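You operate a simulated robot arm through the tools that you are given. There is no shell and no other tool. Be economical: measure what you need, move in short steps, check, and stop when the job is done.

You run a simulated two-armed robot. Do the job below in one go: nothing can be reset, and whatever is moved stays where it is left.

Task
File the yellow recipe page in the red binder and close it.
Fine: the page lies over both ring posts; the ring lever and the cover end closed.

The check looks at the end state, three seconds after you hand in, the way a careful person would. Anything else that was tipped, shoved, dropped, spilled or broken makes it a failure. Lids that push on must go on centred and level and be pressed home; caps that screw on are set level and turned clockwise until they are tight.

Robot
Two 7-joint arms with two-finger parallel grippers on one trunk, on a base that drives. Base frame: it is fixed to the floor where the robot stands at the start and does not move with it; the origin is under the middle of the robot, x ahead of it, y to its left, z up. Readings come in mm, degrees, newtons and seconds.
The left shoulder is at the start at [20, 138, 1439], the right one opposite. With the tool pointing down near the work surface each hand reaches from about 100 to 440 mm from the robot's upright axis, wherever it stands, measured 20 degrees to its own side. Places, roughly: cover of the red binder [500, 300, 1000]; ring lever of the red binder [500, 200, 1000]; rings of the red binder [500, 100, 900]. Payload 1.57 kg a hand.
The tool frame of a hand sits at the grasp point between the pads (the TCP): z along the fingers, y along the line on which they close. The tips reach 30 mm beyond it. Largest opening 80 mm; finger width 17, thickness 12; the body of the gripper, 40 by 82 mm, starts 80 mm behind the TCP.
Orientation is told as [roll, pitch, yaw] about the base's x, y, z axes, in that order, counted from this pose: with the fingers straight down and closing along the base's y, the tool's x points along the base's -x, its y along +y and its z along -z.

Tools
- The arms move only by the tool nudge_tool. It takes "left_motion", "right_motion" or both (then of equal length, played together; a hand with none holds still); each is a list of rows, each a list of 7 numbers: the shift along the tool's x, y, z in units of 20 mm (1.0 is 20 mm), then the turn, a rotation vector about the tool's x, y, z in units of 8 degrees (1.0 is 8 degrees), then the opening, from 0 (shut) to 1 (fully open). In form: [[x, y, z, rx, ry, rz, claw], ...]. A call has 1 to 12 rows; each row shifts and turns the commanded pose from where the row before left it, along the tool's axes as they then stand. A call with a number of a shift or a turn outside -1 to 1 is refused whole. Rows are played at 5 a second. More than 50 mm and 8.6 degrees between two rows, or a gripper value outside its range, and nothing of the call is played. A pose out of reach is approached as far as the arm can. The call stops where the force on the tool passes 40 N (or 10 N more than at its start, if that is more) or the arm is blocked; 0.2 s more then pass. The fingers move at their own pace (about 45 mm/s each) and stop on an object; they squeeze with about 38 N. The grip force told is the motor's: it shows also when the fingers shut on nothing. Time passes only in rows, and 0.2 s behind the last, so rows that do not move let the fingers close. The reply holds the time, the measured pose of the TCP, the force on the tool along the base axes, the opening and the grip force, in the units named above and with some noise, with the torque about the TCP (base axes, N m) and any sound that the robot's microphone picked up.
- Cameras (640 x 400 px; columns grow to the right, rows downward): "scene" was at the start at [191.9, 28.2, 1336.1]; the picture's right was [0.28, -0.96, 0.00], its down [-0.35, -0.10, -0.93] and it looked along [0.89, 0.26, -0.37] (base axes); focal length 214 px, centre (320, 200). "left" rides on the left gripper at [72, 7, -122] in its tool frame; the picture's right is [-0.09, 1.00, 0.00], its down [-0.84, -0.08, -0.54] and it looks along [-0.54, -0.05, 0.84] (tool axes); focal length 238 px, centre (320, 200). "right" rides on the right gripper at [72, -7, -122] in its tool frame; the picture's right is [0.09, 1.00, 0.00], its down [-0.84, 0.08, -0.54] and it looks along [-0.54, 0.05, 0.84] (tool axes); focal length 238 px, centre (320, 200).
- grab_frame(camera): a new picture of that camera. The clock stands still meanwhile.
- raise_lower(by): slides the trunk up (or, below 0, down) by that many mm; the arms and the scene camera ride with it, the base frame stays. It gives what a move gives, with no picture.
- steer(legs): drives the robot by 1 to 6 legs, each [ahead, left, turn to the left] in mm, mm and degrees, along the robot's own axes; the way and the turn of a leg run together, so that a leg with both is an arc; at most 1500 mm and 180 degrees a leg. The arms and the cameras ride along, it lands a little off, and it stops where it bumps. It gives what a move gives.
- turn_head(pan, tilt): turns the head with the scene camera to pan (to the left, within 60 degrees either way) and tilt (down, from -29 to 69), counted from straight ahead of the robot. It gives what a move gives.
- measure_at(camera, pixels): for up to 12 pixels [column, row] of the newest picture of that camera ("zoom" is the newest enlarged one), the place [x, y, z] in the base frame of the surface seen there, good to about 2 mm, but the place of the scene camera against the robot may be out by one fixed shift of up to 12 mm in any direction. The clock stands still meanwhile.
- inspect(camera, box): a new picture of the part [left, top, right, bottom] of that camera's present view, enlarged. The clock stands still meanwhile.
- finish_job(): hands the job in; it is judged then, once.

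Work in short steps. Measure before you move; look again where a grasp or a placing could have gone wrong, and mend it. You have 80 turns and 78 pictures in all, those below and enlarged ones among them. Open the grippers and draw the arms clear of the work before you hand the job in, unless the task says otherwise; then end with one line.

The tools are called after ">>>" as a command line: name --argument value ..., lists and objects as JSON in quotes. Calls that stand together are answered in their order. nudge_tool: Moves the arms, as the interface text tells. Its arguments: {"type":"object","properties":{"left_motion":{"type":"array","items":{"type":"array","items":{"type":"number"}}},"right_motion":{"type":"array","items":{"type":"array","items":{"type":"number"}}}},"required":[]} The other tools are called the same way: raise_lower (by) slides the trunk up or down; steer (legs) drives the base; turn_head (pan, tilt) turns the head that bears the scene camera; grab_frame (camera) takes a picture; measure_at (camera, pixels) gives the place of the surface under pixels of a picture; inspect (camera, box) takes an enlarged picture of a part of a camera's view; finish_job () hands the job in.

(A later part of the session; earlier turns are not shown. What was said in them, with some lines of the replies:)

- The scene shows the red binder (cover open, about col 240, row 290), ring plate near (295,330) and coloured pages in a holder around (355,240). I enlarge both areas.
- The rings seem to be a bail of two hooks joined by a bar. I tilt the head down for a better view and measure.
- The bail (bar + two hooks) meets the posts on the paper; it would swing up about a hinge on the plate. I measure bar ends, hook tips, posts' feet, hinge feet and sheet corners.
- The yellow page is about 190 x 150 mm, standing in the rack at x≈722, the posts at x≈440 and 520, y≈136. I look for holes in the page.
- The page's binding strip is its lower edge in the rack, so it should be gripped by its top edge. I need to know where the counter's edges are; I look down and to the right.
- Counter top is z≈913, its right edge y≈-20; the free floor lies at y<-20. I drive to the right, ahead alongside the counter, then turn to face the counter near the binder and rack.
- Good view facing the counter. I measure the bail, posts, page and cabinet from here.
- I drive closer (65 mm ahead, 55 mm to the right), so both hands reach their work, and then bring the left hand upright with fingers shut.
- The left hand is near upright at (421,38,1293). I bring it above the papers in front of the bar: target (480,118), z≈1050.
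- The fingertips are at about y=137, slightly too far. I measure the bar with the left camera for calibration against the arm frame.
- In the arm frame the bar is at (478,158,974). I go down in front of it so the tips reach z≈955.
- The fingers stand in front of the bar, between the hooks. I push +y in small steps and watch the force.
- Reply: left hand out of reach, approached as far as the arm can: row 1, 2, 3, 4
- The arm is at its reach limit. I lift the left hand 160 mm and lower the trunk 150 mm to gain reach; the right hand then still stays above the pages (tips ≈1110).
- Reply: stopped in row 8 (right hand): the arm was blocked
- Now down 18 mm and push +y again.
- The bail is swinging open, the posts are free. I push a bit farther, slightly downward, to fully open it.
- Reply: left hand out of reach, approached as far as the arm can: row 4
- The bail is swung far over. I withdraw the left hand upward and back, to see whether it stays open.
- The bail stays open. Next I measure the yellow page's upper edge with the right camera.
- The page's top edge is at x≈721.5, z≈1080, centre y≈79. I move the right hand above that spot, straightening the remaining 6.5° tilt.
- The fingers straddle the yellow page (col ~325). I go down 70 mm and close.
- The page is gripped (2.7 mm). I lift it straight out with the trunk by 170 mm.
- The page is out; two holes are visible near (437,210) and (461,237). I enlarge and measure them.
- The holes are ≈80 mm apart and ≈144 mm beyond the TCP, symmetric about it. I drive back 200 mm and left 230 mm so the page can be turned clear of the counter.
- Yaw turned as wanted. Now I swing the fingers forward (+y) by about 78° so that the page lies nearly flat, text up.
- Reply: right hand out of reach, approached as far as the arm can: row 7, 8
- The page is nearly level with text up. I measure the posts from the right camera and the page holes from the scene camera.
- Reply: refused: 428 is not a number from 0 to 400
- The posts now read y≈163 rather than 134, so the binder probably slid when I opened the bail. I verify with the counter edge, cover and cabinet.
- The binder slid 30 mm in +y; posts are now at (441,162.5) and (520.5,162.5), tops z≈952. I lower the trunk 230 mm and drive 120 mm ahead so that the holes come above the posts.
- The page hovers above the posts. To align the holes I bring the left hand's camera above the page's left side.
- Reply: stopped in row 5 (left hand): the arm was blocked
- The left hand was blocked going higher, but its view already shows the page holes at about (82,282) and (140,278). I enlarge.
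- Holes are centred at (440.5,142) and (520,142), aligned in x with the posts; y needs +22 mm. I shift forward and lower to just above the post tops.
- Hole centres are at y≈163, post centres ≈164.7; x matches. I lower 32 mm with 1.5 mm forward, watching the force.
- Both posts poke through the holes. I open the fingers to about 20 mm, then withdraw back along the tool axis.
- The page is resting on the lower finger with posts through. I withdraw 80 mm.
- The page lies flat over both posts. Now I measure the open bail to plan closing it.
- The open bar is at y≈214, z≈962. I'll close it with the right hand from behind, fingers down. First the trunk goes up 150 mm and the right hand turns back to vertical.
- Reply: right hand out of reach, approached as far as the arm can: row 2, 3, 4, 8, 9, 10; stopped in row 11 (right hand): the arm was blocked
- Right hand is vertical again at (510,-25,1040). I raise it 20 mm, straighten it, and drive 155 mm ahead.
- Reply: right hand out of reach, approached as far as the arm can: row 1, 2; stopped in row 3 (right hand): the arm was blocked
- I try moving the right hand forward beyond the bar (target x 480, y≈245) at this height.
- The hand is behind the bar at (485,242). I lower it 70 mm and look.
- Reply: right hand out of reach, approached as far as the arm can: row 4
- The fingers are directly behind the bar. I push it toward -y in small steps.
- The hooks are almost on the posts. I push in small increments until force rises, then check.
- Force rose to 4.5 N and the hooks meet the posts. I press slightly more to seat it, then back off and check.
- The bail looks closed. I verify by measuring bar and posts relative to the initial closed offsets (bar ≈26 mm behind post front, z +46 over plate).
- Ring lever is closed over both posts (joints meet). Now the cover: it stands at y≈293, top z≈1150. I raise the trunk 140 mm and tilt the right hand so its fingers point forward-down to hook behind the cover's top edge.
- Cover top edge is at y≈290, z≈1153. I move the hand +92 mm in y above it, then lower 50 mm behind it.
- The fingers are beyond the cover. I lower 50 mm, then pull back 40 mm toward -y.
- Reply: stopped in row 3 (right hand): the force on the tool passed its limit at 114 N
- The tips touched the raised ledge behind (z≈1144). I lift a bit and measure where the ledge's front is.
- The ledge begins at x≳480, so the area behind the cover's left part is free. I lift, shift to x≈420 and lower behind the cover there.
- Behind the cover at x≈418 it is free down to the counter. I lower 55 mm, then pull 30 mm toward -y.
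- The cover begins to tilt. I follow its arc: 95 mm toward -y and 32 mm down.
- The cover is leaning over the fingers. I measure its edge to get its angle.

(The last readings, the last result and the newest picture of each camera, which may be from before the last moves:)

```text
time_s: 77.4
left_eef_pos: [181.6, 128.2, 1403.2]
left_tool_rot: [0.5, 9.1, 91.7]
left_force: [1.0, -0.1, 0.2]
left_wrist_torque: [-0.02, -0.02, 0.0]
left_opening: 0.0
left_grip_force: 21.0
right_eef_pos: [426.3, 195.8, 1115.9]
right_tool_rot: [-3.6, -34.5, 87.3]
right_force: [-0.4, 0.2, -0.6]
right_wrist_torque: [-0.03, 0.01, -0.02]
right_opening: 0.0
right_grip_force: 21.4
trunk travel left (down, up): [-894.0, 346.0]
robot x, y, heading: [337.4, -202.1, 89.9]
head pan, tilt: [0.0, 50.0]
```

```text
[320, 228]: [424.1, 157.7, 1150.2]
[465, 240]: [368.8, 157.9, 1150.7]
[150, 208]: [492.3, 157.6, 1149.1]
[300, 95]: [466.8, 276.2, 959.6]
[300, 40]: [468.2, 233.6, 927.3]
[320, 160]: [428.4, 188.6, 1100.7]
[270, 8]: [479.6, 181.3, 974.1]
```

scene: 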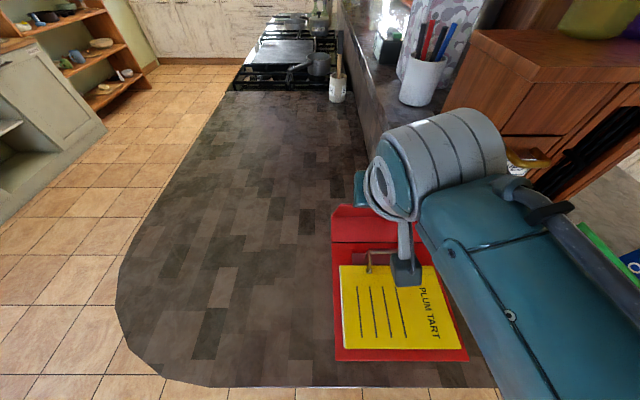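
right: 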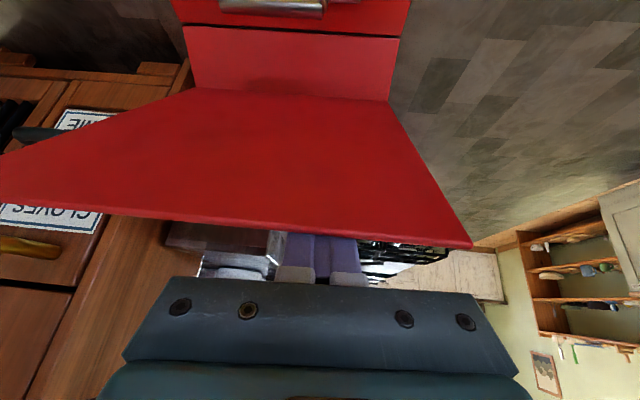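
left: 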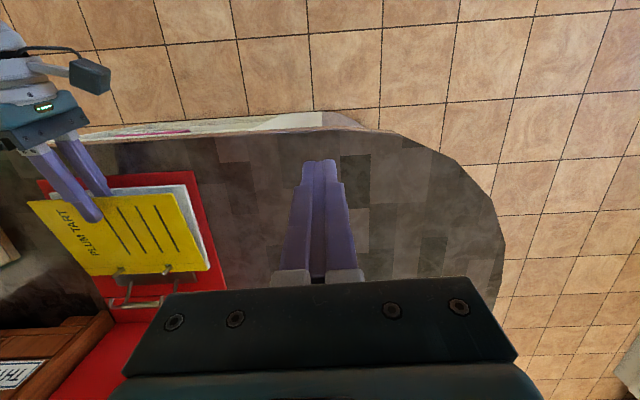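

The spine folds up as well (its cover hinge is now at y 276, z 960); the cover follows nicely. I continue pulling 90 mm -y and 60 mm down.

>>> nudge_tool --right_motion '[[0.9, 0, 0, 0, 0, 0, 0], [0.9, 0, 0, 0, 0, 0, 0], [0.9, 0, 0, 0, 0, 0, 0], [0.9, 0, 0, 0, 0, 0, 0], [0.9, 0, 0, 0, 0, 0, 0], [0.9, 0, 0, 0, 0, 0, 0], [0, 0, 0, 0, 0, 0, 0]]'

>>> grab_frame --camera "right"

```text
time_s: 79.2
left_eef_pos: [182.1, 127.2, 1403.4]
left_tool_rot: [0.6, 9.1, 91.6]
left_force: [-0.1, 0.7, 0.0]
left_wrist_torque: [0.01, -0.01, -0.01]
left_opening: 0.0
left_grip_force: 21.5
right_eef_pos: [445.4, 104.2, 1047.0]
right_tool_rot: [-8.2, -34.4, 91.5]
right_force: [-0.3, 0.0, 0.4]
right_wrist_torque: [0.01, -0.03, 0.0]
right_opening: 0.1
right_grip_force: 21.4
trunk travel left (down, up): [-894.0, 346.0]
robot x, y, heading: [342.4, -202.0, 90.2]
head pan, tilt: [0.0, 50.0]
stopped in row 7 (right hand): the arm was blocked; the commanded pose is now the measured one
```

```text
16 pictures are left
```

right: 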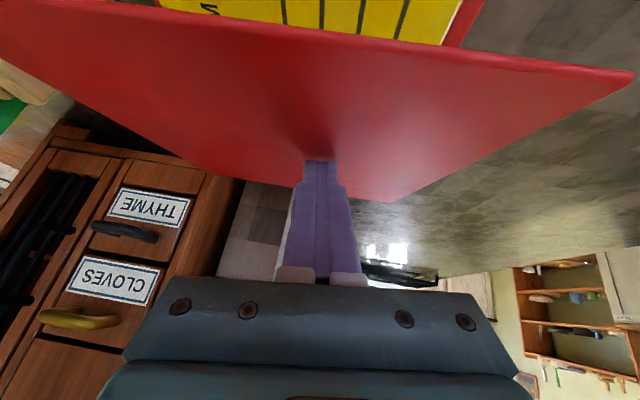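

The cover is past halfway. The arm nears a joint limit, so I'll use the trunk and base for the rest. I measure the cover first.

>>> measure_at --camera "right" --pixels '[[320, 36], [600, 75], [100, 20], [300, 100], [390, 198], [230, 178]]'

```text
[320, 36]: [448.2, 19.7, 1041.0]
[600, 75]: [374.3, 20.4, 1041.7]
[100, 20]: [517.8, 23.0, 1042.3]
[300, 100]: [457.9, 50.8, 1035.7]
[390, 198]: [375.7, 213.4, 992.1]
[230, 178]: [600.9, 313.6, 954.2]
```

Cover edge is at z 1041 and hinge at z≈985. I lower the trunk 30 mm to press it down.

>>> raise_lower --by -30

>>> grab_frame --camera "right"

>>> measure_at --camera "right" --pixels '[[320, 36], [320, 15], [300, 100], [390, 198], [370, 195]]'

```text
time_s: 79.9
left_eef_pos: [182.2, 128.1, 1373.6]
left_tool_rot: [0.5, 9.1, 91.7]
left_force: [-0.9, 0.3, -0.1]
left_wrist_torque: [-0.01, 0.01, 0.0]
left_opening: 0.0
left_grip_force: 21.3
right_eef_pos: [444.5, 104.2, 1018.5]
right_tool_rot: [-8.1, -34.4, 91.5]
right_force: [0.5, -0.1, -0.6]
right_wrist_torque: [0.0, -0.04, -0.01]
right_opening: 0.0
right_grip_force: 21.4
trunk travel left (down, up): [-864.0, 376.0]
robot x, y, heading: [339.3, -200.1, 89.9]
head pan, tilt: [0.0, 50.0]
```

```text
15 pictures are left
```

right: 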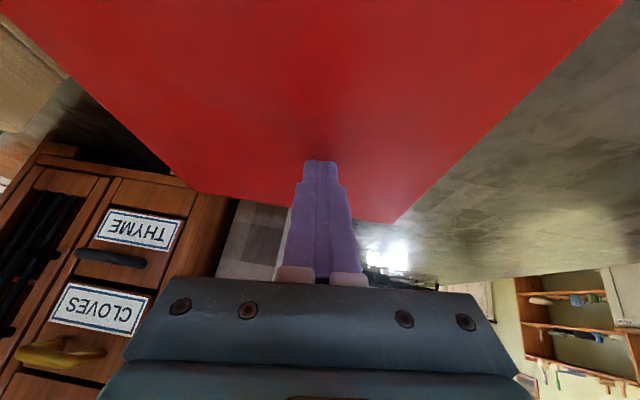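

```text
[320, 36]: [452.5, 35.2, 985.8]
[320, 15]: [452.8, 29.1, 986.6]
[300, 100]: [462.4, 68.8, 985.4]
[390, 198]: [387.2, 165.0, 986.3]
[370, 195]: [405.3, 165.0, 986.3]
```

The cover is now level at z≈986. I raise the trunk 110 mm to clear the hand and check the result.

>>> raise_lower --by 110

>>> grab_frame --camera "right"

>>> grab_frame --camera "scene"

```text
time_s: 81.3
left_eef_pos: [181.2, 128.7, 1484.3]
left_tool_rot: [0.4, 9.1, 91.6]
left_force: [-0.4, 0.4, -0.4]
left_wrist_torque: [0.01, 0.02, -0.01]
left_opening: 0.2
left_grip_force: 21.4
right_eef_pos: [444.6, 102.9, 1127.0]
right_tool_rot: [-8.2, -34.3, 91.5]
right_force: [1.7, -0.4, 0.3]
right_wrist_torque: [-0.01, 0.04, -0.02]
right_opening: 0.0
right_grip_force: 21.3
trunk travel left (down, up): [-974.0, 266.0]
robot x, y, heading: [339.1, -200.1, 90.2]
head pan, tilt: [0.0, 50.0]
```

```text
14 pictures are left
```

right: 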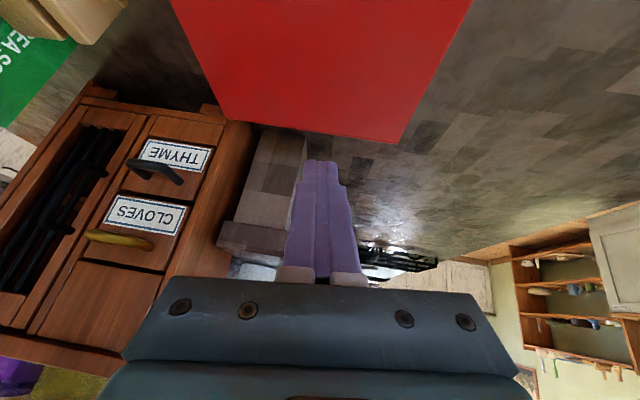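

```text
13 pictures are left
```

scene: 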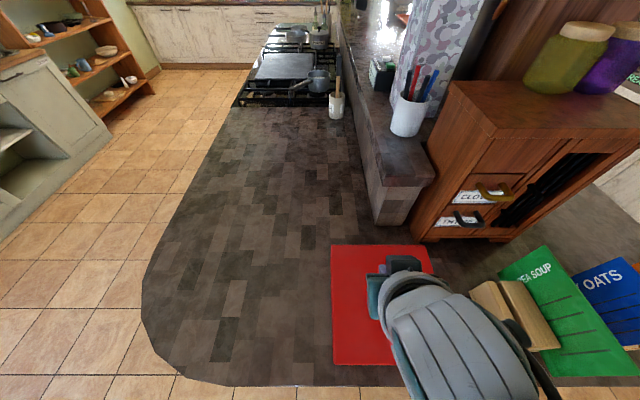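

The binder is closed. I back the robot off 300 mm, open the grippers and verify that the cover is level.

>>> steer --legs '[[-300, 0, 0]]'

>>> nudge_tool --left_motion '[[0, 0, 0, 0, 0, 0, 1], [0, 0, 0, 0, 0, 0, 1], [0, 0, 0, 0, 0, 0, 1], [0, 0, 0, 0, 0, 0, 1], [0, 0, 0, 0, 0, 0, 1]]' --right_motion '[[0, 0, 0, 0, 0, 0, 1], [0, 0, 0, 0, 0, 0, 1], [0, 0, 0, 0, 0, 0, 1], [0, 0, 0, 0, 0, 0, 1], [0, 0, 0, 0, 0, 0, 1]]'

>>> grab_frame --camera "scene"

>>> inspect --camera "scene" --box '[300, 100, 500, 225]'

```text
time_s: 83.4
left_eef_pos: [182.6, -168.5, 1483.5]
left_tool_rot: [0.5, 9.0, 91.6]
left_force: [-0.7, 0.1, -0.1]
left_wrist_torque: [0.0, 0.01, 0.0]
left_opening: 0.0
left_grip_force: 21.0
right_eef_pos: [444.9, -193.9, 1128.1]
right_tool_rot: [-8.1, -34.4, 91.6]
right_force: [-0.1, 0.7, -0.3]
right_wrist_torque: [-0.02, -0.01, -0.04]
right_opening: 0.0
right_grip_force: 21.6
trunk travel left (down, up): [-974.0, 266.0]
robot x, y, heading: [338.0, -498.3, 90.4]
head pan, tilt: [0.0, 50.0]
```

```text
time_s: 84.6
left_eef_pos: [181.9, -168.8, 1483.3]
left_tool_rot: [0.4, 9.2, 91.7]
left_force: [0.1, 0.0, -0.6]
left_wrist_torque: [-0.01, -0.02, -0.01]
left_opening: 80.1
left_grip_force: 0.0
right_eef_pos: [445.7, -193.9, 1127.9]
right_tool_rot: [-8.5, -34.4, 91.9]
right_force: [-0.7, 0.1, 0.6]
right_wrist_torque: [-0.01, 0.0, 0.02]
right_opening: 80.0
right_grip_force: 0.0
trunk travel left (down, up): [-974.0, 266.0]
robot x, y, heading: [339.1, -497.7, 90.0]
head pan, tilt: [0.0, 50.0]
```

```text
12 pictures are left
```

scene: 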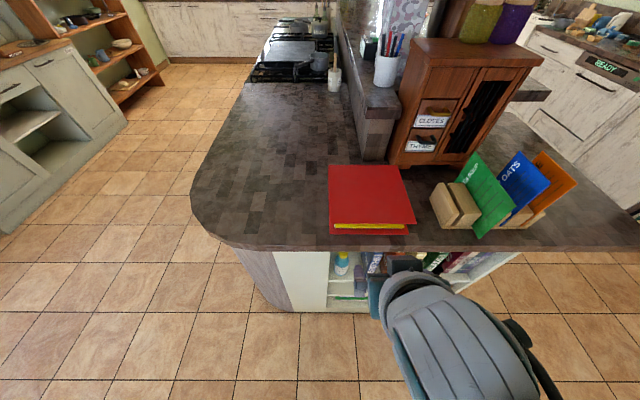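

```text
3.20 times, centred on (400, 162) of scene
```

zoom: 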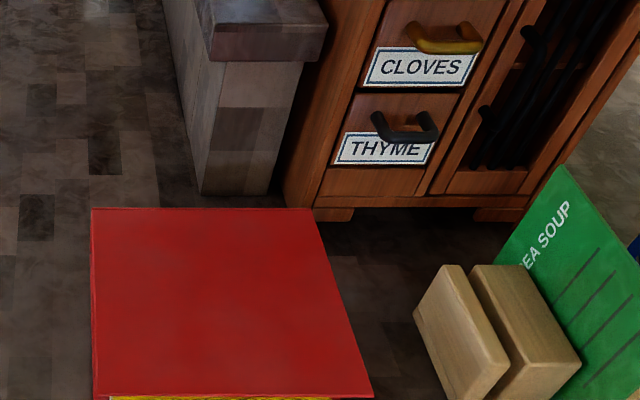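

>>> measure_at --camera "scene" --pixels '[[332, 168], [394, 168], [336, 219], [408, 221], [365, 195], [340, 225], [400, 228], [335, 233], [405, 233]]'

>>> inspect --camera "scene" --box '[320, 160, 424, 244]'

```text
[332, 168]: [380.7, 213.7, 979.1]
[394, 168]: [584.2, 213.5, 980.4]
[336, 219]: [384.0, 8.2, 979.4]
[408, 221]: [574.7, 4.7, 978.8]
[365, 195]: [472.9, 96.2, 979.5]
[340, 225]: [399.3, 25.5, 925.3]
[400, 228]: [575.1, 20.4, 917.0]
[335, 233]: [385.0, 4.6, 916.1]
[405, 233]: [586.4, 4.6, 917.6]
```

```text
4.76 times, centred on (372, 202) of scene
```

zoom: 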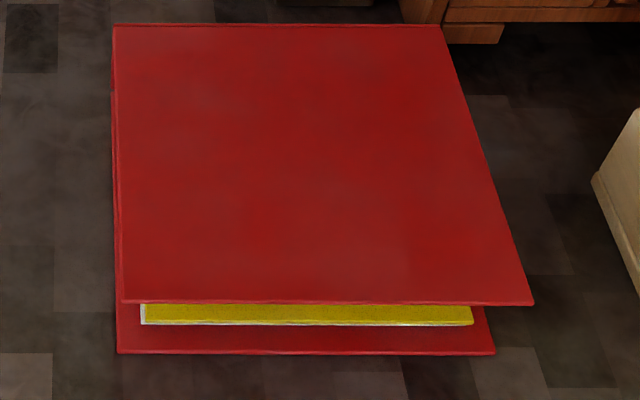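

The cover lies level (z≈979 at all corners) over the binder, page inside, nothing else is disturbed and the arms are clear. I hand in.

>>> finish_job

```text
The job is handed in.
```

The yellow page is filed over both ring posts, and the ring lever and the cover are closed. The binder slid about 20–30 mm along the counter while I worked the lever.
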